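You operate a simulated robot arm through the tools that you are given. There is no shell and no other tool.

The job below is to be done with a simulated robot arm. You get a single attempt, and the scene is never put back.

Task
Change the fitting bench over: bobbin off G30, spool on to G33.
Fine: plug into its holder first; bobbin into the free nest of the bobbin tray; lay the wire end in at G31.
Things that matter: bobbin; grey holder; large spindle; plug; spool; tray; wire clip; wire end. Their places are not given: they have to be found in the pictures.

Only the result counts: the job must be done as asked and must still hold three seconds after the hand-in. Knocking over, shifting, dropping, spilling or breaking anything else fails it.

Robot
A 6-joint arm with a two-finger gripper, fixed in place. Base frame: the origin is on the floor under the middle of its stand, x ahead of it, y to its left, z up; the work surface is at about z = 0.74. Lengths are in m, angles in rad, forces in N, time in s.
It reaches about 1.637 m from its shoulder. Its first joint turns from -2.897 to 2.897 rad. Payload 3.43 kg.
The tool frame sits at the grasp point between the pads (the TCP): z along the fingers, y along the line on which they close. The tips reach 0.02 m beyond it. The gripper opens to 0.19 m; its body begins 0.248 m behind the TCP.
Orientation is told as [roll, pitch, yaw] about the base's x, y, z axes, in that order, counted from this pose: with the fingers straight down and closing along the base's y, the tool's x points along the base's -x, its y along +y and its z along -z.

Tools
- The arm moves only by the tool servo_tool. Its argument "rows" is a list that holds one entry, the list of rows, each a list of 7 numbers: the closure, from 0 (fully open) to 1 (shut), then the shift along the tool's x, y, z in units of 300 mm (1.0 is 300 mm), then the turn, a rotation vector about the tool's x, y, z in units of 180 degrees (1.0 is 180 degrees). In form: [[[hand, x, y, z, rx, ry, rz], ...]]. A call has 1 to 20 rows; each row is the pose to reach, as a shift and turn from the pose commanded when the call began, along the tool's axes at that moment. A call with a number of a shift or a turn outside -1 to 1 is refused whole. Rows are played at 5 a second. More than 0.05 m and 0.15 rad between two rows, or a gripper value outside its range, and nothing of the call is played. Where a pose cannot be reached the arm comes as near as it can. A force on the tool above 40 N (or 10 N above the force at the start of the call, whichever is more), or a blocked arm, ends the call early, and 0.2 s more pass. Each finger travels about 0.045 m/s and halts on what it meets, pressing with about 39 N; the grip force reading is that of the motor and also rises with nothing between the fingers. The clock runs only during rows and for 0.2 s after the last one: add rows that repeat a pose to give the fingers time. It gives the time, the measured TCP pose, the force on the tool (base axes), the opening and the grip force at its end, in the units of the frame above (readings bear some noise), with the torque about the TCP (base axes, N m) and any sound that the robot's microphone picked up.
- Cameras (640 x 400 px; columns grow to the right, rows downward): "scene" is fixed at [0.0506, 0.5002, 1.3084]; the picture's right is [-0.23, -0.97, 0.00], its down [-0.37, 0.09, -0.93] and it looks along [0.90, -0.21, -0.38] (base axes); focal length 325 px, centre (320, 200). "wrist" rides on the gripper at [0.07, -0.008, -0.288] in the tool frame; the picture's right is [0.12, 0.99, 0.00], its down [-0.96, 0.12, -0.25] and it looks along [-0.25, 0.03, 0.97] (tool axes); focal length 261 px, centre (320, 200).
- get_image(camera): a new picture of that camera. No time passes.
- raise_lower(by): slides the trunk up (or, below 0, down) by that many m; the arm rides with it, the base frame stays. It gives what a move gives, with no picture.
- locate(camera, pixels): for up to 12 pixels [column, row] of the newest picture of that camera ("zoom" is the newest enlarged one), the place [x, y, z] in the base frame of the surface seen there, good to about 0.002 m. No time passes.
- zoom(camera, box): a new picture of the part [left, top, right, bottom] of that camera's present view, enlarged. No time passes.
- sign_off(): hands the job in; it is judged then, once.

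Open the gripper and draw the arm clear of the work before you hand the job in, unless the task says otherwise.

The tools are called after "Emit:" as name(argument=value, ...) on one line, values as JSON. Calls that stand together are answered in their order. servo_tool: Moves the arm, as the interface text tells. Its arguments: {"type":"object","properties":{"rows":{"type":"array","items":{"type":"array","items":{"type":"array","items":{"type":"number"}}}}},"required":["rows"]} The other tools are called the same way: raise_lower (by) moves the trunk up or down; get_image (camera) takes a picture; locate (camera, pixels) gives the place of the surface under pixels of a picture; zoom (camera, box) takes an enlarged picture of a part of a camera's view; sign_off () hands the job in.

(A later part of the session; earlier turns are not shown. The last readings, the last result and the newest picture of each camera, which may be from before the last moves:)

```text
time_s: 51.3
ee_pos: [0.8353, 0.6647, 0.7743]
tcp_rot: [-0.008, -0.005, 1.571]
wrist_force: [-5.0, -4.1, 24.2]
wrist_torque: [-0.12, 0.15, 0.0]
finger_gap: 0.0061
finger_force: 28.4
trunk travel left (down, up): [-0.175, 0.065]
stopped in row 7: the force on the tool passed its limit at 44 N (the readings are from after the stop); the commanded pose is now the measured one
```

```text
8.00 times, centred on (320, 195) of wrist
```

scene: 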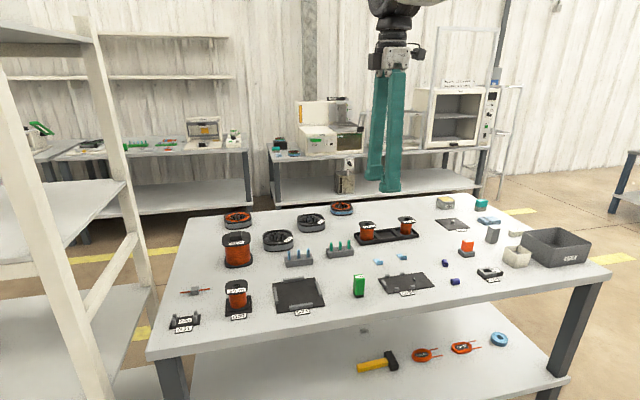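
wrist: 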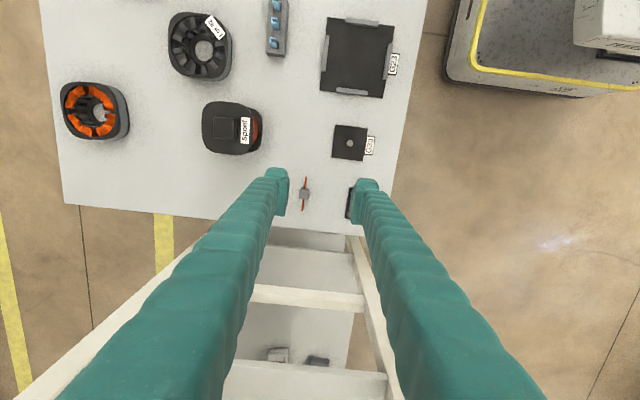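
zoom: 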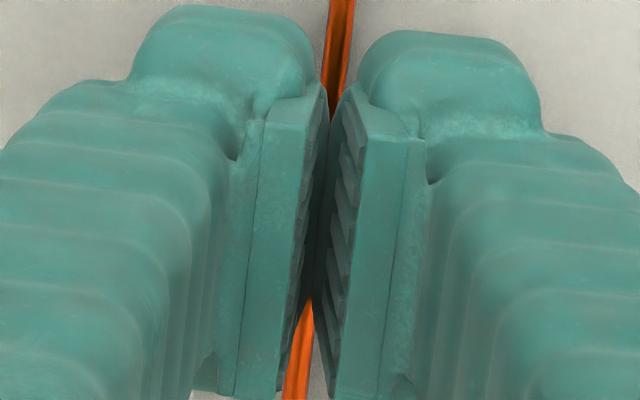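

The rounded tips slid up over the block's top edge (gap 0.006, TCP pushed up to 0.774). I raise clear, open, and look whether the block is still in place.

Emit:
servo_tool(rows=[[[1, 0, 0, -0.02, 0, 0, 0], [0.9, 0, 0, -0.06, 0, 0, 0], [0.68, 0, 0, -0.1, 0, 0, 0], [0.68, 0, 0, -0.2, 0, 0, 0], [0.68, 0, 0, -0.27, 0, 0, 0], [0.68, 0, 0, -0.27, 0, 0, 0], [0.68, 0, 0, -0.27, 0, 0, 0]]])

Emit:
zoom(camera="wrist", box=[280, 160, 360, 210])

Emit:
zoom(camera="scene", box=[166, 265, 246, 315])

```text
time_s: 52.9
ee_pos: [0.8346, 0.6632, 0.8522]
tcp_rot: [-0.004, -0.005, 1.572]
wrist_force: [0.5, 0.1, 0.9]
wrist_torque: [0.0, 0.01, -0.05]
finger_gap: 0.0606
finger_force: 0.0
trunk travel left (down, up): [-0.175, 0.065]
```

```text
8.00 times, centred on (320, 185) of wrist
```

zoom: 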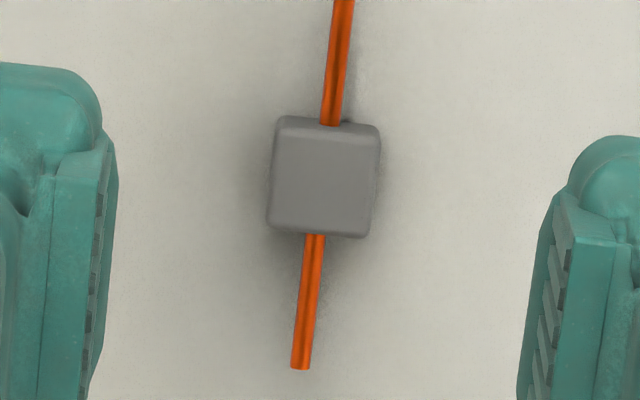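

```text
8.00 times, centred on (206, 290) of scene
```

zoom: 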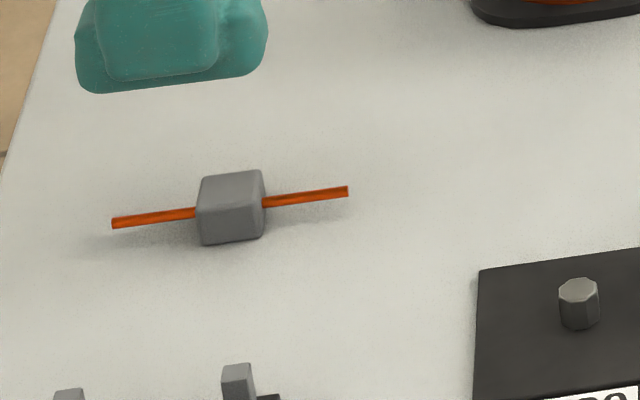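

The block is undisturbed. The tips are rounded, so a vertical top grip cannot hold; tilting the hand 45° about base x (body towards −y) lets a finger corner reach lower on the block and also fit between the clip posts. I raise a little and tilt by −0.25 about tool y.

Emit:
servo_tool(rows=[[[0.68, 0, 0, -0.08, 0, 0, 0], [0.68, 0, 0, -0.16, 0, -0.04, 0], [0.68, 0, 0, -0.16, 0, -0.08, 0], [0.68, 0, 0, -0.16, 0, -0.12, 0], [0.68, 0, 0, -0.16, 0, -0.16, 0], [0.68, 0, 0, -0.16, 0, -0.2, 0], [0.68, 0, 0, -0.16, 0, -0.24, 0], [0.68, 0, 0, -0.16, 0, -0.25, 0], [0.68, 0, 0, -0.16, 0, -0.25, 0]]])

Emit:
get_image(camera="wrist")

Emit:
get_image(camera="scene")

```text
time_s: 54.9
ee_pos: [0.8337, 0.6644, 0.8988]
tcp_rot: [-0.006, -0.788, 1.574]
wrist_force: [-0.1, 0.0, 0.0]
wrist_torque: [0.01, 0.01, -0.02]
finger_gap: 0.0607
finger_force: 0.0
trunk travel left (down, up): [-0.175, 0.065]
```

```text
taken
```

wrist: 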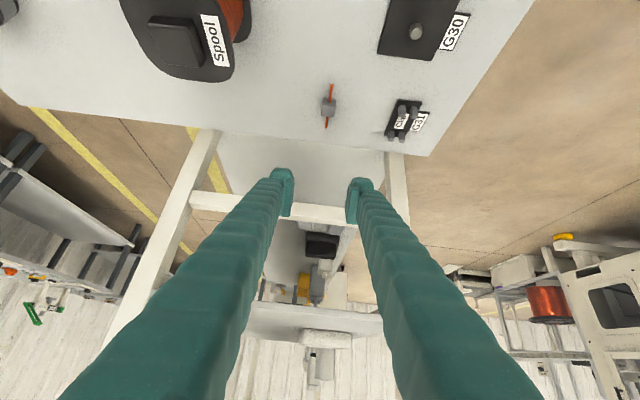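

```text
taken
```

scene: 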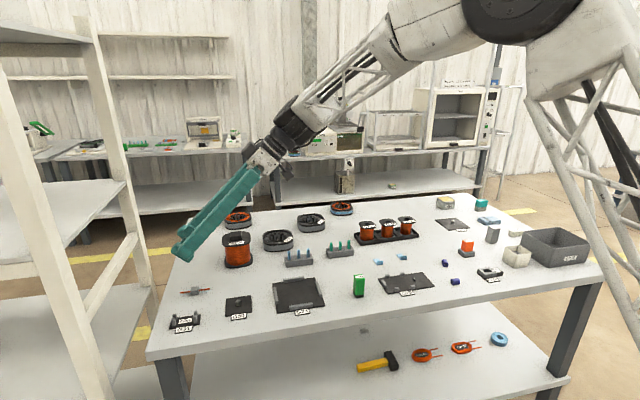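

The hand is tilted 45° with its body over the bench and clear of the spool. I move down to z≈0.80 above the block and look from the scene camera.

Emit:
servo_tool(rows=[[[0.68, 0.07, 0, 0.08, 0, 0, 0], [0.68, 0.14, 0, 0.16, 0, 0, 0], [0.68, 0.2197, 0, 0.246, 0, 0, 0], [0.68, 0.2197, 0, 0.246, 0, 0, 0]]])

Emit:
zoom(camera="scene", box=[150, 240, 262, 310])

Emit:
zoom(camera="wrist", box=[272, 120, 368, 220])

```text
time_s: 55.9
ee_pos: [0.8333, 0.6714, 0.799]
tcp_rot: [-0.006, -0.79, 1.575]
wrist_force: [-0.9, -0.7, 0.4]
wrist_torque: [0.04, 0.01, -0.03]
finger_gap: 0.061
finger_force: 0.0
trunk travel left (down, up): [-0.175, 0.065]
```

```text
5.71 times, centred on (206, 275) of scene
```

zoom: 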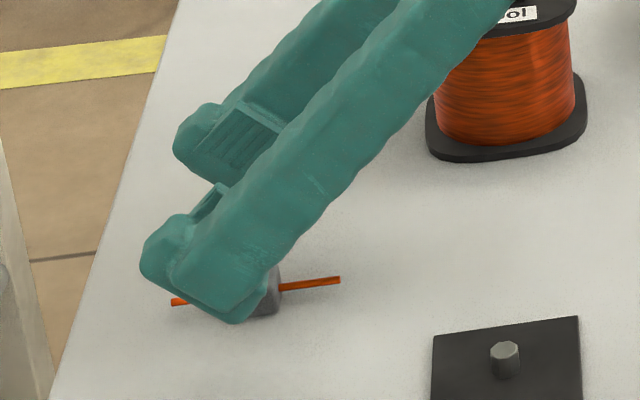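

```text
4.00 times, centred on (320, 170) of wrist
```

zoom: 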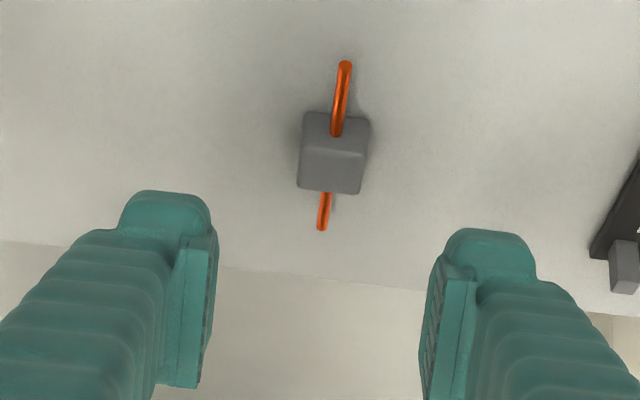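

The fingers straddle the block in x; I lower to z≈0.772 and check the lowest finger corner against the bench.

Emit:
servo_tool(rows=[[[0.68, 0.035, -0.001, 0.03, 0, 0, 0], [0.68, 0.067, -0.0017, 0.0603, 0, 0, 0], [0.68, 0.067, -0.0017, 0.0603, 0, 0, 0]]])

Emit:
zoom(camera="scene", box=[166, 265, 230, 305])

Emit:
locate(camera="zoom", pixels=[[300, 330], [340, 350], [370, 340], [400, 300], [330, 370], [380, 370], [300, 250], [200, 280], [450, 200]])

Emit:
zoom(camera="wrist", box=[272, 140, 368, 220])

```text
time_s: 56.7
ee_pos: [0.8364, 0.6706, 0.774]
tcp_rot: [-0.007, -0.789, 1.574]
wrist_force: [-0.2, 0.0, -0.5]
wrist_torque: [0.01, -0.02, -0.01]
finger_gap: 0.0604
finger_force: 0.0
trunk travel left (down, up): [-0.175, 0.065]
```

```text
10.00 times, centred on (198, 285) of scene
```

zoom: 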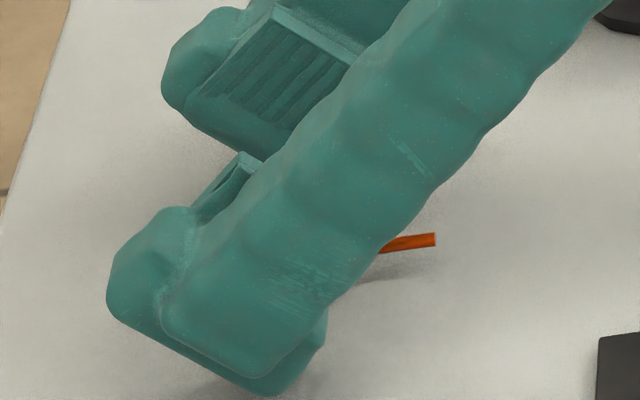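

```text
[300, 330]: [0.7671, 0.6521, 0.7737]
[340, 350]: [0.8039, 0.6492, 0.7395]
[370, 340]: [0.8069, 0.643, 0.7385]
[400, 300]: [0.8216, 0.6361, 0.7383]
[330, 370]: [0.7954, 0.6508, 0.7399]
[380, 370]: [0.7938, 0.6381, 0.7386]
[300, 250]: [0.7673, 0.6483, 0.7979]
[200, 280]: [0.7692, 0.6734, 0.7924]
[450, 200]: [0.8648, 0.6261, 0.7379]
```

```text
5.00 times, centred on (320, 180) of wrist
```

zoom: 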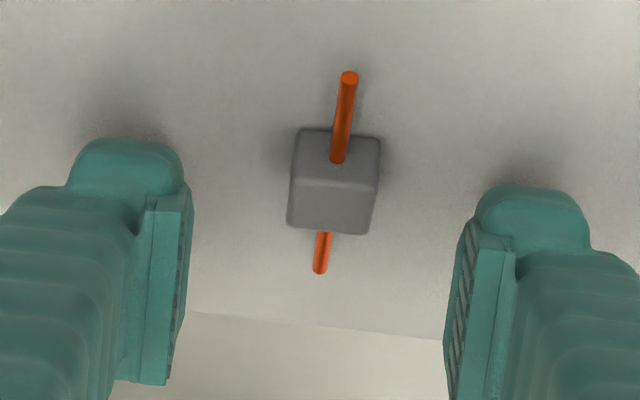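

I locate the finger's lowest corner near (270,388) of this zoom view to know the remaining height.

Emit:
zoom(camera="scene", box=[166, 270, 230, 310])

Emit:
locate(camera="zoom", pixels=[[270, 340], [285, 335], [305, 315], [320, 295], [240, 330], [160, 285], [115, 255], [250, 300], [275, 343], [322, 270]])

```text
10.00 times, centred on (198, 290) of scene
```

zoom: 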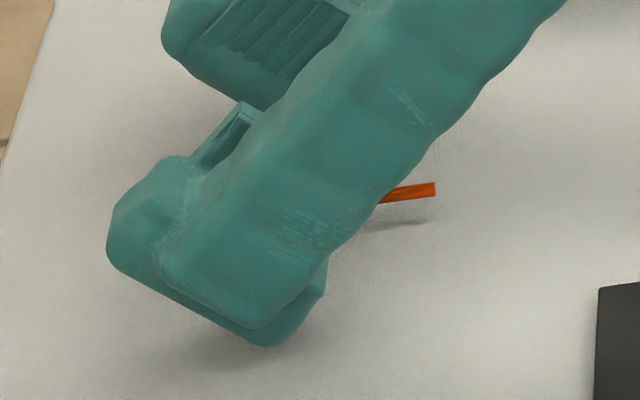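

```text
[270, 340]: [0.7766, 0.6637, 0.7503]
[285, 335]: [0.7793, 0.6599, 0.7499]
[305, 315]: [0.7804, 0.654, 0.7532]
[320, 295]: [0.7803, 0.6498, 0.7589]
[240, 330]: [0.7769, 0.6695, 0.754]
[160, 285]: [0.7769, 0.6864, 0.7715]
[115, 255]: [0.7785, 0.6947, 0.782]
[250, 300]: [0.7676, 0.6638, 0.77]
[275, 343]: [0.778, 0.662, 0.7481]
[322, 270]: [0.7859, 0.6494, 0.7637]
```

Lowest finger point is z≈0.748 (TCP−0.025). The block is 2.5 mm to −x of the finger middle, so I shift and lower 6.5 mm to leave about 1 mm above the bench.

Emit:
servo_tool(rows=[[[0.68, 0.0, 0.0083, 0.0, 0, 0, 0], [0.68, 0.008, 0.0083, 0.008, 0, 0, 0], [0.68, 0.0153, 0.0083, 0.0153, 0, 0, 0], [0.68, 0.0153, 0.0083, 0.0153, 0, 0, 0]]])

Emit:
zoom(camera="scene", box=[166, 270, 230, 310])

Emit:
locate(camera="zoom", pixels=[[270, 350], [285, 345], [275, 353], [260, 345], [300, 330]])

Emit:
zoom(camera="wrist", box=[272, 140, 368, 220])

```text
time_s: 57.7
ee_pos: [0.8345, 0.6688, 0.769]
tcp_rot: [-0.004, -0.79, 1.573]
wrist_force: [0.0, 0.0, 0.2]
wrist_torque: [-0.06, -0.01, 0.02]
finger_gap: 0.0608
finger_force: 0.1
trunk travel left (down, up): [-0.175, 0.065]
```

```text
10.00 times, centred on (198, 290) of scene
```

zoom: 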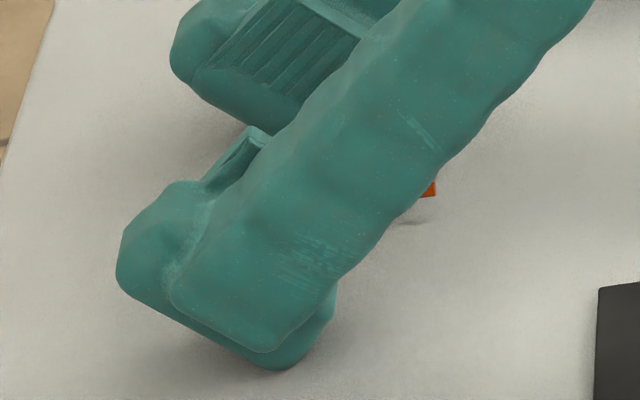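

```text
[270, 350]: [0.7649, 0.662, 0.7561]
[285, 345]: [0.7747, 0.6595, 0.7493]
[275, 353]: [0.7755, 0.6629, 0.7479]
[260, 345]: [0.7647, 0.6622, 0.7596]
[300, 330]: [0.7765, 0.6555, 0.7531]
```

```text
5.00 times, centred on (320, 180) of wrist
```

zoom: 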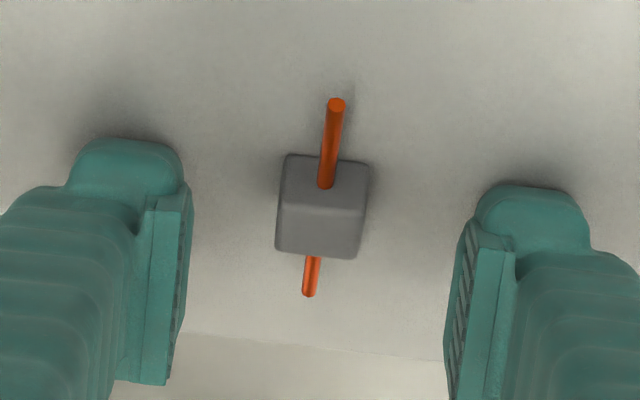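

I locate the very bottom edge of the near finger at about (282,366) of a fresh zoom before the last small step.

Emit:
zoom(camera="scene", box=[166, 270, 230, 310])

Emit:
locate(camera="zoom", pixels=[[275, 365], [282, 366], [290, 364], [300, 355], [310, 345], [265, 362]])

```text
10.00 times, centred on (198, 290) of scene
```

zoom: 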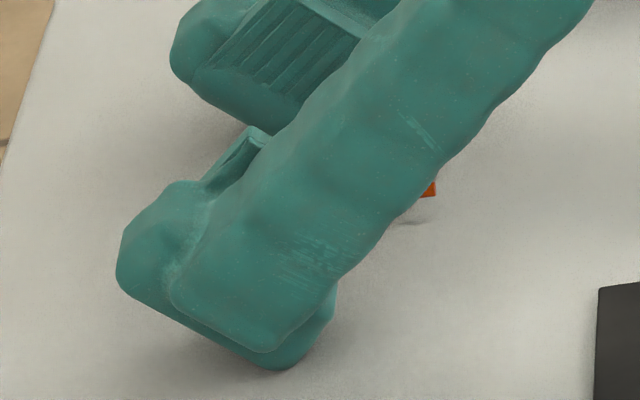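

```text
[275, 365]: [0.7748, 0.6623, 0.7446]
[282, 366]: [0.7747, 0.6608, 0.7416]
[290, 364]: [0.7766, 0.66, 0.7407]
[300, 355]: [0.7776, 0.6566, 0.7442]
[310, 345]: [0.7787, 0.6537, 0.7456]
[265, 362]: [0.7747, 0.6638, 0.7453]
```

The finger's bottom is about 1–3 mm above the bench, so this height is right. I close gradually and watch the gap for slipping.

Emit:
servo_tool(rows=[[[0.74, 0, 0, 0, 0, 0, 0], [0.8, 0, 0, 0, 0, 0, 0], [0.85, 0, 0, 0, 0, 0, 0], [0.88, 0, 0, 0, 0, 0, 0], [0.9, 0, 0, 0, 0, 0, 0], [0.91, 0, 0, 0, 0, 0, 0], [0.92, 0, 0, 0, 0, 0, 0], [0.92, 0, 0, 0, 0, 0, 0]]])

Emit:
zoom(camera="wrist", box=[272, 140, 368, 220])

```text
time_s: 59.5
ee_pos: [0.8333, 0.6693, 0.767]
tcp_rot: [-0.006, -0.789, 1.574]
wrist_force: [-0.5, -0.8, 0.7]
wrist_torque: [-0.02, -0.01, 0.0]
finger_gap: 0.0167
finger_force: 38.9
trunk travel left (down, up): [-0.175, 0.065]
```

```text
5.00 times, centred on (320, 180) of wrist
```

zoom: 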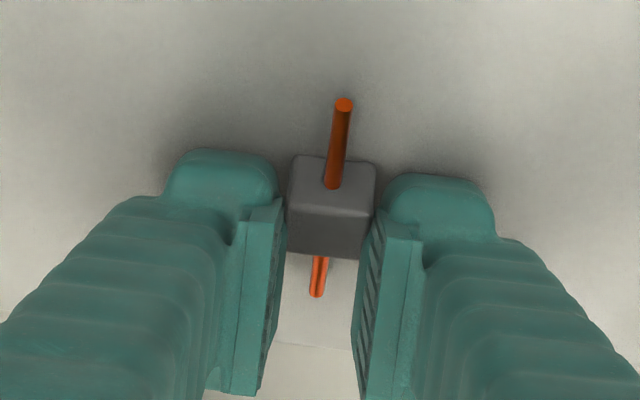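

It holds: gap 0.0167 at 38.9 N with no upward push. I lift 0.03 m straight up and check.

Emit:
servo_tool(rows=[[[0.95, -0.01, 0, -0.01, 0, 0, 0], [0.95, -0.025, 0, -0.025, 0, 0, 0], [0.95, -0.05, 0, -0.05, 0, 0, 0], [0.95, -0.0707, 0, -0.0707, 0, 0, 0], [0.95, -0.0707, 0, -0.0707, 0, 0, 0]]])

Emit:
zoom(camera="wrist", box=[272, 140, 368, 220])

Emit:
zoom(camera="scene", box=[160, 250, 240, 310])

```text
time_s: 60.7
ee_pos: [0.8335, 0.6696, 0.7982]
tcp_rot: [-0.005, -0.787, 1.574]
wrist_force: [0.3, 0.6, -1.0]
wrist_torque: [0.03, 0.01, 0.01]
finger_gap: 0.017
finger_force: 38.7
trunk travel left (down, up): [-0.175, 0.065]
```

```text
5.00 times, centred on (320, 180) of wrist
```

zoom: 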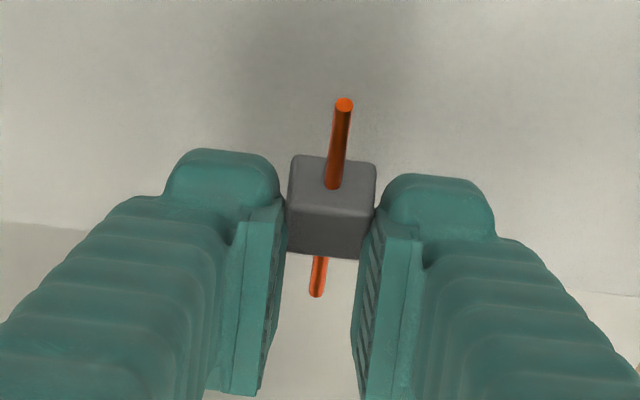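

```text
6.67 times, centred on (200, 280) of scene
```

zoom: 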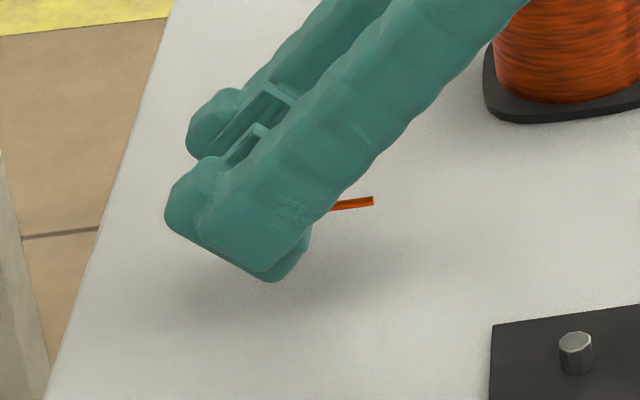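

The block is lifted and steady in the hand. I locate the wire's line relative to the hand in this zoom so that I can aim it at the slot.

Emit:
zoom(camera="wrist", box=[290, 150, 354, 210])

Emit:
locate(camera="zoom", pixels=[[348, 85], [344, 110], [340, 140], [335, 170], [290, 185], [380, 185], [330, 225], [318, 310], [316, 330], [314, 345], [330, 255]])

```text
6.67 times, centred on (322, 180) of wrist
```

zoom: 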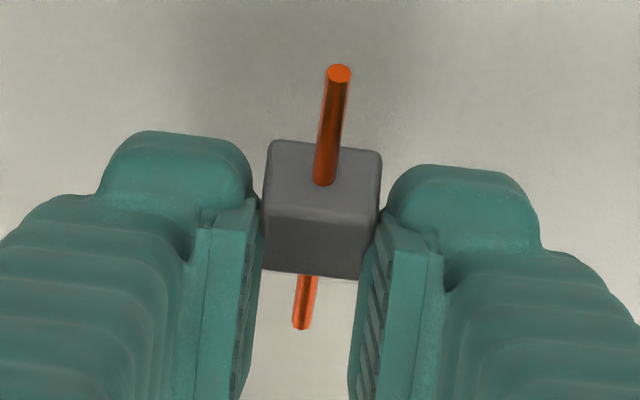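

```text
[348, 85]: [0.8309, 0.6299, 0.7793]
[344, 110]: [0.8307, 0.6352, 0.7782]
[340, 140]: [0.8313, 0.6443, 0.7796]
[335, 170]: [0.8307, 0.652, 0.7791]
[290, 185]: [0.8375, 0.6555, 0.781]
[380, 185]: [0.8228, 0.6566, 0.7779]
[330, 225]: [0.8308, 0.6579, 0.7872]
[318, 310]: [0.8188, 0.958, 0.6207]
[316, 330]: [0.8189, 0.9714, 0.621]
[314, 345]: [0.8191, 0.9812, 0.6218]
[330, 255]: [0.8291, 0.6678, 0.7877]
```

Wire centre is x≈0.8322, block centre y≈0.6647, block underside ≈0.7705. The slot is at x 0.7245, so I shift (−0.1077,+0.0088) at a raised height.

Emit:
servo_tool(rows=[[[0.95, -0.0471, 0, -0.0471, 0, 0, 0], [0.95, -0.055, 0.09, -0.04, 0, 0, 0], [0.95, -0.062, 0.2, -0.032, 0, 0, 0], [0.95, -0.0679, 0.31, -0.0264, 0, 0, 0], [0.95, -0.0679, 0.359, -0.0264, 0, 0, 0], [0.95, -0.0679, 0.359, -0.0264, 0, 0, 0], [0.95, -0.0679, 0.359, -0.0264, 0, 0, 0]]])

Emit:
zoom(camera="wrist", box=[280, 120, 360, 210])

Emit:
zoom(camera="scene", box=[140, 270, 236, 340])

```text
time_s: 62.3
ee_pos: [0.7249, 0.6768, 0.8166]
tcp_rot: [-0.006, -0.789, 1.575]
wrist_force: [-0.2, 0.5, -0.2]
wrist_torque: [-0.03, 0.0, -0.01]
finger_gap: 0.0167
finger_force: 38.8
trunk travel left (down, up): [-0.175, 0.065]
```

```text
4.44 times, centred on (320, 165) of wrist
```

zoom: 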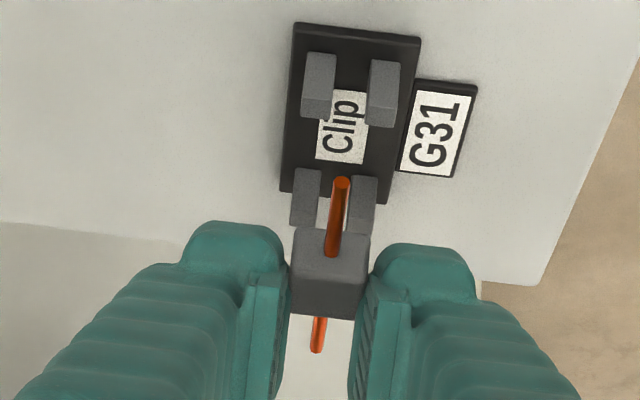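

```text
5.71 times, centred on (188, 305) of scene
```

zoom: 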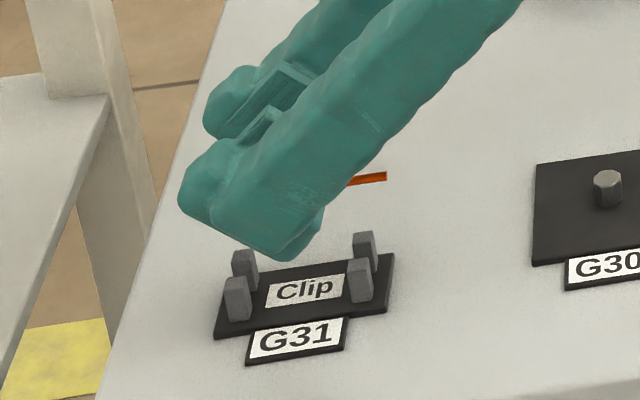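

The wire is above the clip and between the posts in the wrist view. I locate the wire and the post tops in the same picture to compare their x positions.

Emit:
zoom(camera="wrist", box=[296, 125, 360, 195])

Emit:
locate(camera="zoom", pixels=[[343, 220], [338, 250], [334, 290], [330, 310], [318, 90], [322, 100], [380, 100], [290, 210], [375, 220], [300, 300], [360, 300], [330, 330]])

```text
5.71 times, centred on (328, 160) of wrist
```

zoom: 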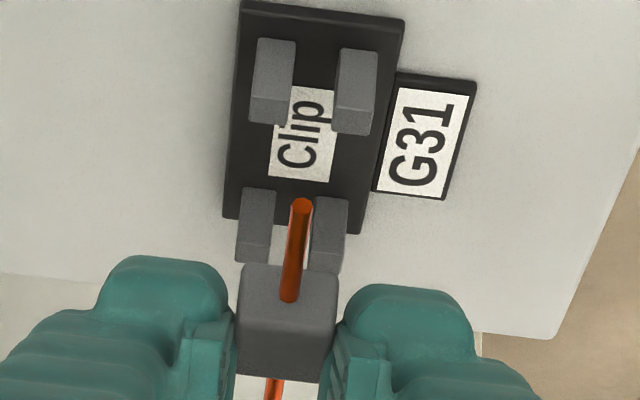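

```text
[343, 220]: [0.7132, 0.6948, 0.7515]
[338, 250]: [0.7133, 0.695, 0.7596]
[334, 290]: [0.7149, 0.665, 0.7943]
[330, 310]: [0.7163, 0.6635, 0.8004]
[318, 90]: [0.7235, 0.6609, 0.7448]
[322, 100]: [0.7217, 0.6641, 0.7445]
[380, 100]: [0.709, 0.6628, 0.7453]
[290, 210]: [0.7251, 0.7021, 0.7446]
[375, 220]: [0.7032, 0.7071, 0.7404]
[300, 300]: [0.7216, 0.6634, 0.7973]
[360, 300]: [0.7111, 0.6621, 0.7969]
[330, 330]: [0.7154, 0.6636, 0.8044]
```

I re-click on the wire itself (300,215)…(290,290) and on the posts in this zoom.

Emit:
locate(camera="zoom", pixels=[[301, 205], [299, 225], [296, 245], [293, 265], [290, 290], [245, 285], [330, 290], [290, 70], [338, 75], [273, 200], [316, 205], [288, 345]])

```text
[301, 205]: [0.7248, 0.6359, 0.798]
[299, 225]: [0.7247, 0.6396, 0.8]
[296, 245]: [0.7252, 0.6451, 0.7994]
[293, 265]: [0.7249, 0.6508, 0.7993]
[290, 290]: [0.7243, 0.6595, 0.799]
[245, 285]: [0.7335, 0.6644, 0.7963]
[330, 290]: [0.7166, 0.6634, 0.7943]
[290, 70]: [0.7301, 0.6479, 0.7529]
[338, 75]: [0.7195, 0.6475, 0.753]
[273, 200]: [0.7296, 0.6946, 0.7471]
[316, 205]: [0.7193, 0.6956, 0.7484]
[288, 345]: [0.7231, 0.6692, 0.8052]
```

Wire centre is x 0.7248, slot centre 0.7248: aligned. I shift +0.001 in y and lower 0.034 m in small steps, watching the force.

Emit:
servo_tool(rows=[[[0.95, 0.02, 0, 0.025, 0, 0, 0], [0.95, 0.04, 0, 0.045, 0, 0, 0], [0.95, 0.06, 0, 0.065, 0, 0, 0], [0.95, 0.07, 0, 0.075, 0, 0, 0], [0.95, 0.0778, 0, 0.0825, 0, 0, 0], [0.95, 0.0778, 0, 0.0825, 0, 0, 0]]])

Emit:
zoom(camera="wrist", box=[288, 130, 352, 210])

Emit:
zoom(camera="scene", box=[150, 290, 222, 335])

```text
time_s: 63.7
ee_pos: [0.726, 0.6781, 0.7834]
tcp_rot: [-0.006, -0.789, 1.575]
wrist_force: [-0.6, -0.6, 0.1]
wrist_torque: [-0.01, -0.01, 0.01]
finger_gap: 0.0168
finger_force: 38.9
trunk travel left (down, up): [-0.175, 0.065]
```

```text
5.00 times, centred on (320, 170) of wrist
```

zoom: 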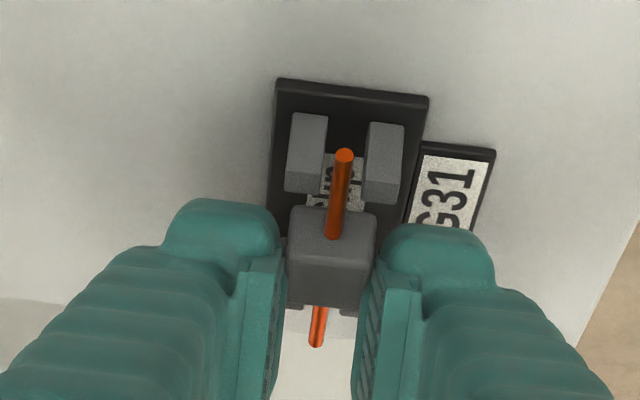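

```text
8.89 times, centred on (186, 312) of scene
```

zoom: 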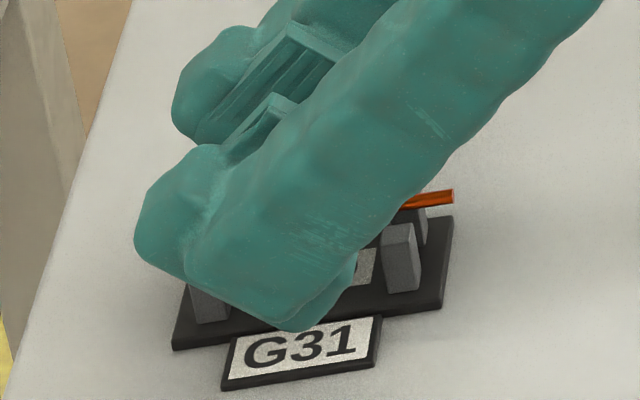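

No contact yet (0.9 N). I continue down 0.006 m.

Emit:
servo_tool(rows=[[[0.95, 0.005, 0, 0.005, 0, 0, 0], [0.95, 0.01, 0, 0.01, 0, 0, 0], [0.95, 0.0141, 0, 0.0141, 0, 0, 0], [0.95, 0.0141, 0, 0.0141, 0, 0, 0]]])

Emit:
zoom(camera="wrist", box=[296, 140, 344, 200])

Emit:
zoom(camera="scene", box=[150, 290, 222, 335])

```text
time_s: 64.7
ee_pos: [0.7253, 0.6791, 0.7769]
tcp_rot: [-0.004, -0.79, 1.575]
wrist_force: [0.2, -0.3, 0.2]
wrist_torque: [-0.01, 0.01, 0.01]
finger_gap: 0.017
finger_force: 38.8
trunk travel left (down, up): [-0.175, 0.065]
```

```text
6.67 times, centred on (320, 170) of wrist
```

zoom: 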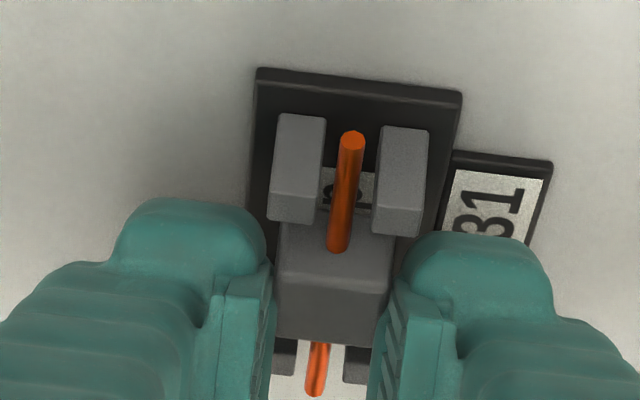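

```text
8.89 times, centred on (186, 312) of scene
```

zoom: 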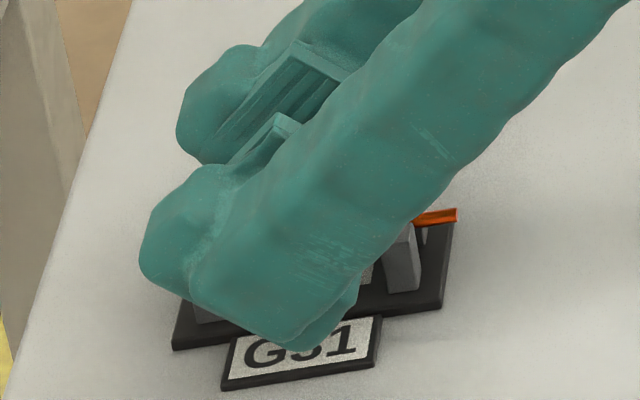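

The wire is between the posts with no contact. I lower another 3.3 mm.

Emit:
servo_tool(rows=[[[0.95, 0.004, 0, 0.004, 0, 0, 0], [0.95, 0.0078, 0, 0.0078, 0, 0, 0], [0.95, 0.0078, 0, 0.0078, 0, 0, 0]]])

Emit:
zoom(camera="wrist", box=[296, 140, 344, 200])

Emit:
locate(camera="zoom", pixels=[[345, 190], [340, 230], [335, 290], [300, 255], [370, 260], [298, 210], [400, 220], [298, 150], [400, 160]])

```text
time_s: 65.5
ee_pos: [0.7251, 0.6788, 0.7741]
tcp_rot: [-0.004, -0.789, 1.574]
wrist_force: [0.1, -0.4, -0.8]
wrist_torque: [0.02, 0.0, -0.02]
finger_gap: 0.0168
finger_force: 38.7
trunk travel left (down, up): [-0.175, 0.065]
```

```text
6.67 times, centred on (320, 170) of wrist
```

zoom: 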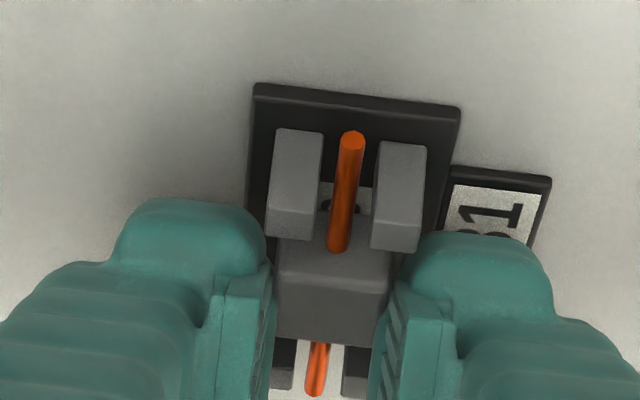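

```text
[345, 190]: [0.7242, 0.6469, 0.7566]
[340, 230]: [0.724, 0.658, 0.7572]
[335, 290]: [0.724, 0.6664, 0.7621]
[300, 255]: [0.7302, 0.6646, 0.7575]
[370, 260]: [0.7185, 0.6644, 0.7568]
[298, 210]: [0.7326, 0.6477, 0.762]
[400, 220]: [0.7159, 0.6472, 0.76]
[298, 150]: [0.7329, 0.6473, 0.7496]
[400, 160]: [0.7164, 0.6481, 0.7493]
```

The wire top is at z≈0.7566, well below the post tops (0.762), and the block is within ~1 mm of the plate. I open the fingers to let it rest, without moving the hand.

Emit:
servo_tool(rows=[[[0.95, 0.001, 0, 0.001, 0, 0, 0], [0.9, 0.001, 0, 0.001, 0, 0, 0], [0.87, 0.001, 0, 0.001, 0, 0, 0], [0.83, 0.001, 0, 0.001, 0, 0, 0], [0.78, 0.001, 0, 0.001, 0, 0, 0], [0.74, 0.001, 0, 0.001, 0, 0, 0], [0.7, 0.001, 0, 0.001, 0, 0, 0], [0.7, 0.001, 0, 0.001, 0, 0, 0]]])

Emit:
zoom(camera="wrist", box=[288, 130, 352, 210])

Emit:
zoom(camera="scene", box=[150, 290, 222, 335])

```text
time_s: 67.3
ee_pos: [0.7252, 0.6786, 0.7743]
tcp_rot: [-0.004, -0.789, 1.575]
wrist_force: [-0.1, 1.0, -0.4]
wrist_torque: [-0.04, -0.01, 0.03]
finger_gap: 0.0572
finger_force: 0.0
trunk travel left (down, up): [-0.175, 0.065]
```

```text
5.00 times, centred on (320, 170) of wrist
```

zoom: 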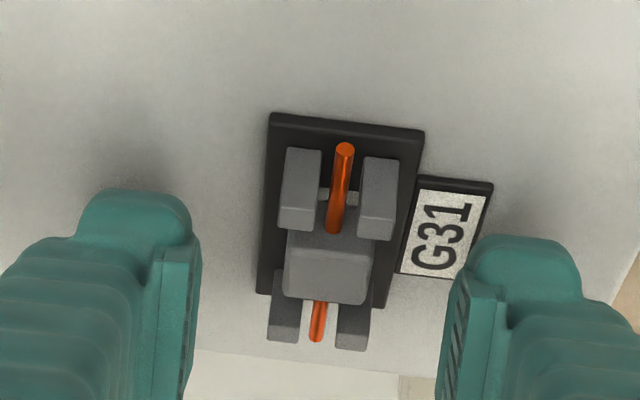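

```text
8.89 times, centred on (186, 312) of scene
```

zoom: 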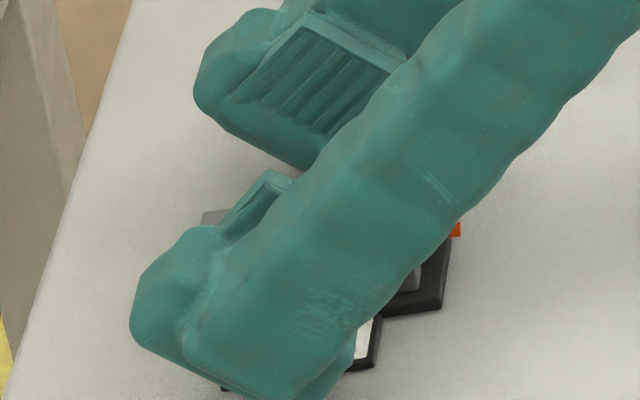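

The wire end lies in the clip between both post pairs and the fingers are free. I rise straight up 0.12 m.

Emit:
servo_tool(rows=[[[0.7, -0.02, 0, -0.02, 0, 0, 0], [0.7, -0.06, 0, -0.06, 0, 0, 0], [0.7, -0.13, 0, -0.13, 0, 0, 0], [0.7, -0.21, 0, -0.21, 0, 0, 0], [0.7, -0.283, 0, -0.283, 0, 0, 0], [0.7, -0.283, 0, -0.283, 0, 0, 0]]])

Emit:
zoom(camera="scene", box=[150, 290, 222, 335])

Emit:
zoom(camera="wrist", box=[288, 30, 400, 140])

```text
time_s: 68.7
ee_pos: [0.7239, 0.6807, 0.8929]
tcp_rot: [-0.006, -0.789, 1.575]
wrist_force: [-0.1, 0.0, 0.5]
wrist_torque: [-0.04, 0.0, -0.03]
finger_gap: 0.0569
finger_force: 0.0
trunk travel left (down, up): [-0.175, 0.065]
```

```text
8.89 times, centred on (186, 312) of scene
```

zoom: 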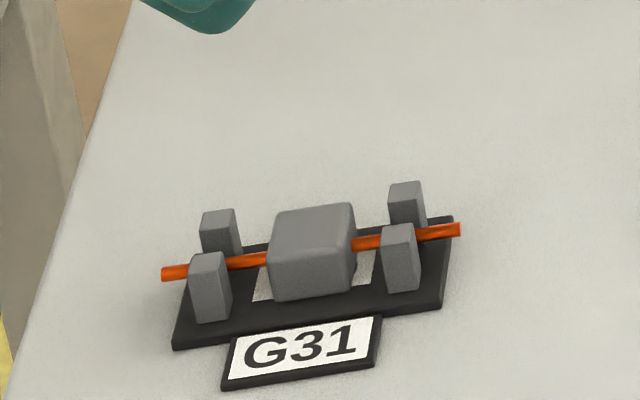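

```text
3.64 times, centred on (344, 85) of wrist
```

zoom: 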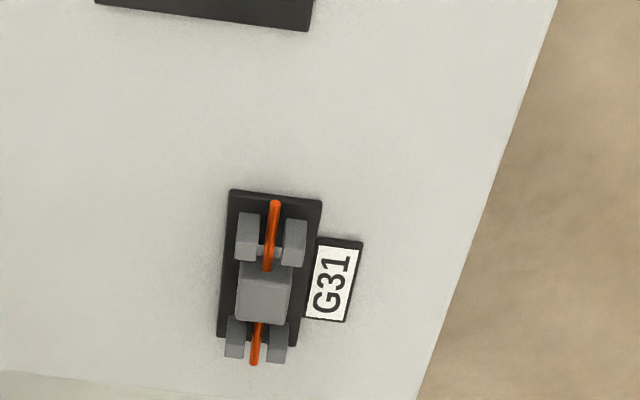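

The wire end is laid neatly in G31. Now the spool: I rise and turn the hand back to vertical.

Emit:
servo_tool(rows=[[[0.62, -0.05, 0, -0.05, 0, 0.04, 0], [0.62, -0.1, 0, -0.1, 0, 0.08, 0], [0.62, -0.15, 0, -0.15, 0, 0.12, 0], [0.62, -0.2, 0, -0.2, 0, 0.16, 0], [0.62, -0.25, 0, -0.25, 0, 0.2, 0], [0.62, -0.28, 0, -0.28, 0, 0.24, 0], [0.62, -0.28, 0, -0.28, 0, 0.2511, 0], [0.62, -0.28, 0, -0.28, 0, 0.2511, 0]]])

Emit:
get_image(camera="wrist")

```text
time_s: 70.5
ee_pos: [0.7235, 0.6788, 1.0122]
tcp_rot: [-0.003, 0.001, 1.571]
wrist_force: [-0.3, 0.3, -0.3]
wrist_torque: [-0.03, 0.0, 0.01]
finger_gap: 0.0723
finger_force: 0.2
trunk travel left (down, up): [-0.175, 0.065]
```

```text
taken
```

wrist: 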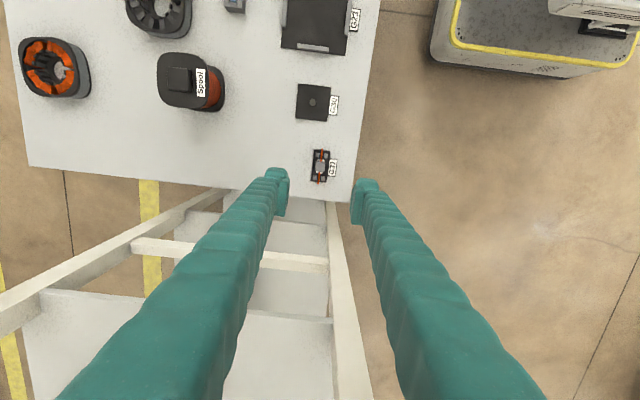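

Vertical again (yaw 1.571). I move over to the spool's neighbourhood, ending at about (0.955,0.60).

Emit:
servo_tool(rows=[[[0.55, 0.04, -0.12, -0.02, 0, 0, 0], [0.55, 0.09, -0.26, -0.04, 0, 0, 0], [0.55, 0.14, -0.4, -0.06, 0, 0, 0], [0.55, 0.19, -0.54, -0.06, 0, 0, 0], [0.55, 0.24, -0.68, -0.06, 0, 0, 0], [0.55, 0.267, -0.772, -0.06, 0, 0, 0], [0.55, 0.267, -0.772, -0.06, 0, 0, 0]]])

Emit:
get_image(camera="wrist")

Emit:
zoom(camera="wrist", box=[272, 110, 368, 180])

```text
time_s: 72.1
ee_pos: [0.9275, 0.5886, 1.0198]
tcp_rot: [-0.005, 0.001, 1.573]
wrist_force: [-0.7, -0.7, -0.4]
wrist_torque: [0.01, -0.01, 0.0]
finger_gap: 0.0856
finger_force: 0.1
out of reach, approached as far as the arm can: row 5, 6, 7
trunk travel left (down, up): [-0.175, 0.065]
```

```text
taken
```

wrist: 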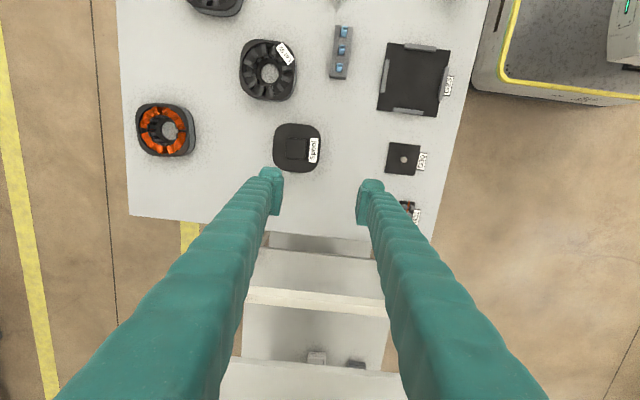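

```text
5.71 times, centred on (320, 145) of wrist
```

zoom: 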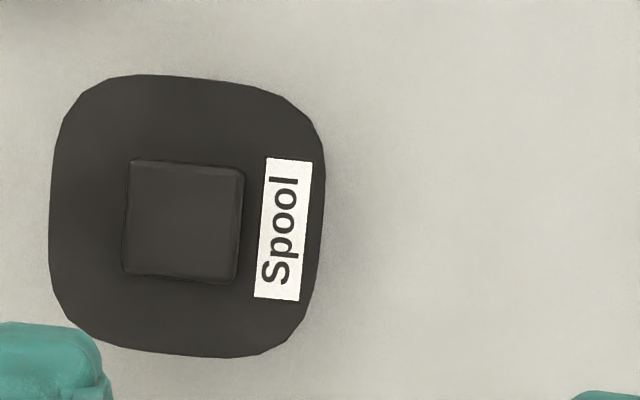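

The arm hit its reach limit here (r≈1.098 at z 1.02). I locate the spool's handle and flange to see what reach I need.

Emit:
locate(camera="zoom", pixels=[[185, 220], [135, 220], [232, 220], [185, 172], [185, 272], [60, 210], [320, 180], [190, 85], [180, 345], [90, 220], [250, 220], [185, 300]])

```text
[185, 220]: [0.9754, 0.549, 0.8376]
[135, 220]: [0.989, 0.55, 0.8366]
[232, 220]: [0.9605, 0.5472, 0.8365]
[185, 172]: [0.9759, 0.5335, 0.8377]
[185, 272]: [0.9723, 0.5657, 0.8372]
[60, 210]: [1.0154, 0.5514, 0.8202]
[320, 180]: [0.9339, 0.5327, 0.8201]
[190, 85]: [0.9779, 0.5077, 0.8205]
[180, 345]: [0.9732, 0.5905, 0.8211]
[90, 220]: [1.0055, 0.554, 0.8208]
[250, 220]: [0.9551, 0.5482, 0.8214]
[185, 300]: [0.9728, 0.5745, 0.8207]
```

The spool centre is at about (0.9755,0.549), flange top 0.8205, handle top 0.8375; r≈1.12 needs a lower hand or higher trunk. I raise the trunk by 0.06 to gain horizontal reach low down.

Emit:
raise_lower(by=0.06)

Emit:
locate(camera="scene", pixels=[[447, 203], [444, 198], [481, 205], [489, 221], [493, 232], [515, 234], [341, 208]])

```text
time_s: 73.1
ee_pos: [0.9279, 0.589, 1.0778]
tcp_rot: [-0.003, 0.001, 1.569]
wrist_force: [-0.4, 0.4, -0.5]
wrist_torque: [0.02, 0.03, 0.0]
finger_gap: 0.0855
finger_force: 0.1
trunk travel left (down, up): [-0.235, 0.005]
```

```text
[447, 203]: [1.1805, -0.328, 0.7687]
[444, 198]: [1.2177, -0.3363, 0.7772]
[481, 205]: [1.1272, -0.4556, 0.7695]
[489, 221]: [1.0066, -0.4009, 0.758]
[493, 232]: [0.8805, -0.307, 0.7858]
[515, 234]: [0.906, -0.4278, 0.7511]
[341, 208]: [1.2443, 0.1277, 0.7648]
```

Nothing near G33 is taller than about 0.79. I lower to z≈0.94, open to about 0.115 and move over the spool's centre.

Emit:
servo_tool(rows=[[[0.395, 0, 0, 0.12, 0, 0, 0], [0.395, 0, 0, 0.25, 0, 0, 0], [0.395, 0, 0, 0.38, 0, 0, 0], [0.395, 0, 0, 0.46, 0, 0, 0], [0.395, 0.066, -0.08, 0.46, 0, 0, 0], [0.395, 0.133, -0.159, 0.46, 0, 0, 0], [0.395, 0.133, -0.159, 0.46, 0, 0, 0]]])

Emit:
get_image(camera="wrist")

Emit:
zoom(camera="wrist", box=[256, 140, 384, 220])

```text
time_s: 74.7
ee_pos: [0.9772, 0.5488, 0.9403]
tcp_rot: [-0.003, 0.001, 1.571]
wrist_force: [-0.2, 0.1, 0.1]
wrist_torque: [0.01, -0.02, 0.0]
finger_gap: 0.1151
finger_force: 0.0
trunk travel left (down, up): [-0.235, 0.005]
```

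```text
taken
```

wrist: 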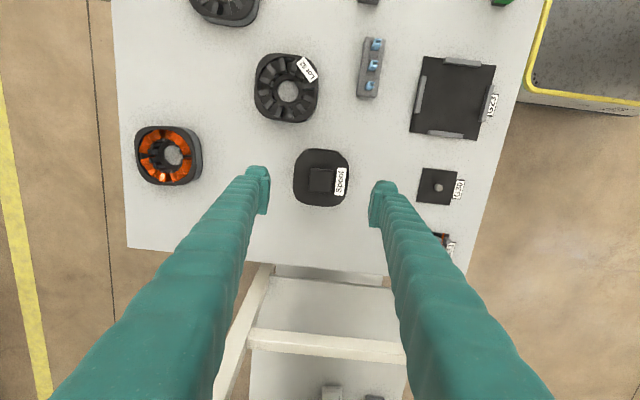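

```text
5.00 times, centred on (320, 180) of wrist
```

zoom: 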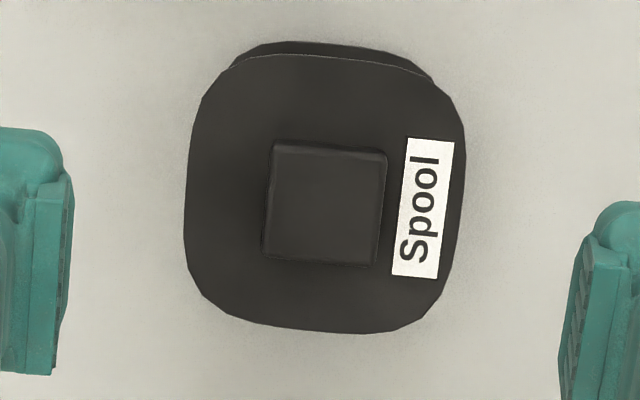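

I locate the flange edges in this view to centre the fingers exactly.

Emit:
locate(camera="zoom", pixels=[[190, 190], [200, 190], [460, 190], [450, 190], [325, 65], [325, 325], [270, 205], [380, 205], [325, 150], [325, 260], [325, 205]])

Emit:
zoom(camera="scene", box=[205, 220, 269, 275])

```text
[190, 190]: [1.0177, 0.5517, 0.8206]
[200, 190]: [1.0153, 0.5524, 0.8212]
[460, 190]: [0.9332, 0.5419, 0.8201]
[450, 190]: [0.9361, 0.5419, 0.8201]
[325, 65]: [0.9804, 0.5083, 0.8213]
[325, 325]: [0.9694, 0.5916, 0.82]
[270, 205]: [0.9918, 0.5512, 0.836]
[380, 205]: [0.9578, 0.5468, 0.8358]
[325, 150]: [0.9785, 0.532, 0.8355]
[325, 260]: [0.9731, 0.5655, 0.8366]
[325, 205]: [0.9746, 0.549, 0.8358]
```

```text
7.27 times, centred on (237, 248) of scene
```

zoom: 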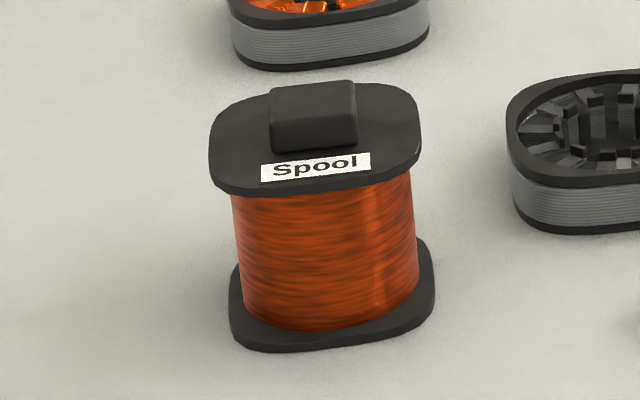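

The flange centres on (0.975,0.5495), is 0.088 wide and about 5–6 mm thick; I'll grip it by the flange sides as with the bobbin. I correct by (−0.002,+0.0007) and descend to TCP z≈0.806.

Emit:
servo_tool(rows=[[[0.395, -0.0023, 0.0073, 0.05, 0, 0, 0], [0.395, -0.0023, 0.0073, 0.15, 0, 0, 0], [0.395, -0.0023, 0.0073, 0.25, 0, 0, 0], [0.395, -0.0023, 0.0073, 0.35, 0, 0, 0], [0.395, -0.0023, 0.0073, 0.42, 0, 0, 0], [0.395, -0.0023, 0.0073, 0.448, 0, 0, 0], [0.395, -0.0023, 0.0073, 0.448, 0, 0, 0]]])

Emit:
zoom(camera="wrist", box=[240, 140, 400, 240])

Emit:
zoom(camera="scene", box=[190, 210, 286, 280])

```text
time_s: 76.3
ee_pos: [0.9743, 0.55, 0.8067]
tcp_rot: [-0.004, -0.001, 1.57]
wrist_force: [0.2, 0.2, -0.4]
wrist_torque: [0.01, -0.01, -0.02]
finger_gap: 0.1148
finger_force: 0.0
trunk travel left (down, up): [-0.235, 0.005]
```

```text
4.00 times, centred on (320, 190) of wrist
```

zoom: 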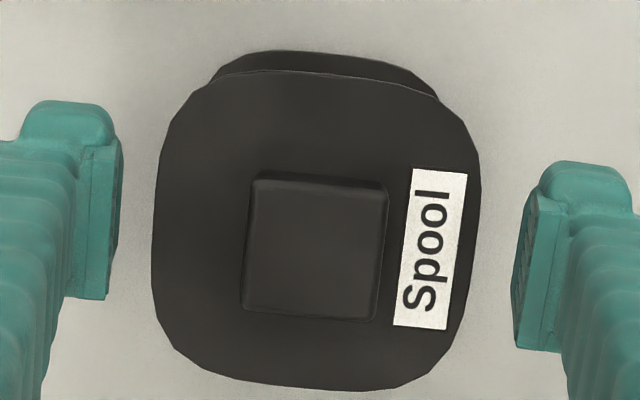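

```text
5.71 times, centred on (238, 245) of scene
```

zoom: 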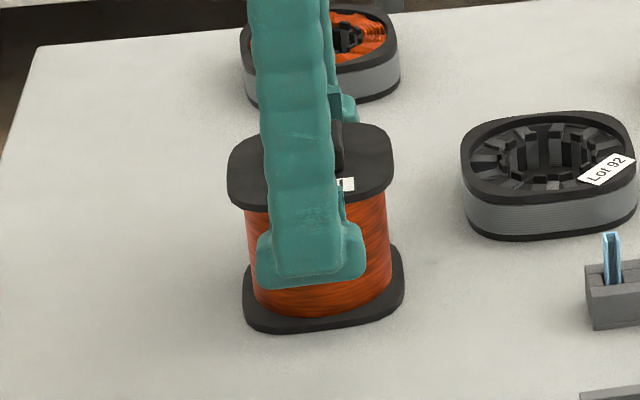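

The pads straddle the flange evenly (inner faces at 120 and 515, flange 152–480). I close on it.

Emit:
servo_tool(rows=[[[0.44, 0, 0, 0, 0, 0, 0], [0.48, 0, 0, 0, 0, 0, 0], [0.52, 0, 0, 0, 0, 0, 0], [0.56, 0, 0, 0, 0, 0, 0], [0.65, 0, 0, 0, 0, 0, 0], [0.8, 0, 0, 0, 0, 0, 0], [1, 0, 0, 0, 0, 0, 0], [1, 0, 0, 0, 0, 0, 0]]])

Emit:
zoom(camera="wrist", box=[240, 140, 400, 240])

Emit:
zoom(camera="scene", box=[190, 210, 286, 280])

```text
time_s: 78.1
ee_pos: [0.9747, 0.5505, 0.8066]
tcp_rot: [-0.003, 0.001, 1.571]
wrist_force: [4.1, 0.1, 2.9]
wrist_torque: [0.03, -0.02, -0.01]
finger_gap: 0.0882
finger_force: 39.0
trunk travel left (down, up): [-0.235, 0.005]
```

```text
4.00 times, centred on (320, 190) of wrist
```

zoom: 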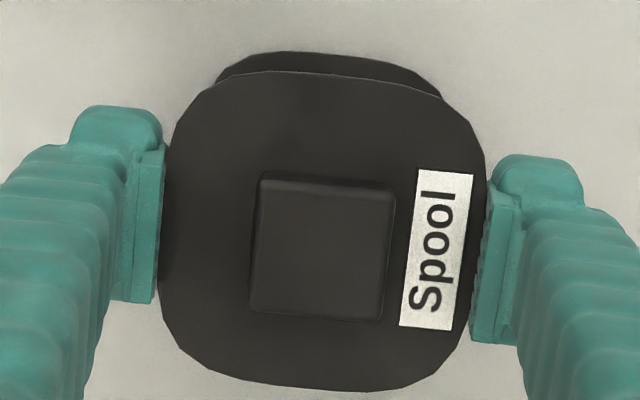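

```text
5.71 times, centred on (238, 245) of scene
```

zoom: 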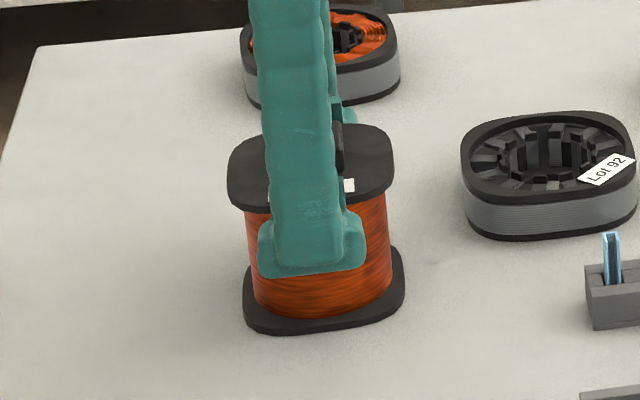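

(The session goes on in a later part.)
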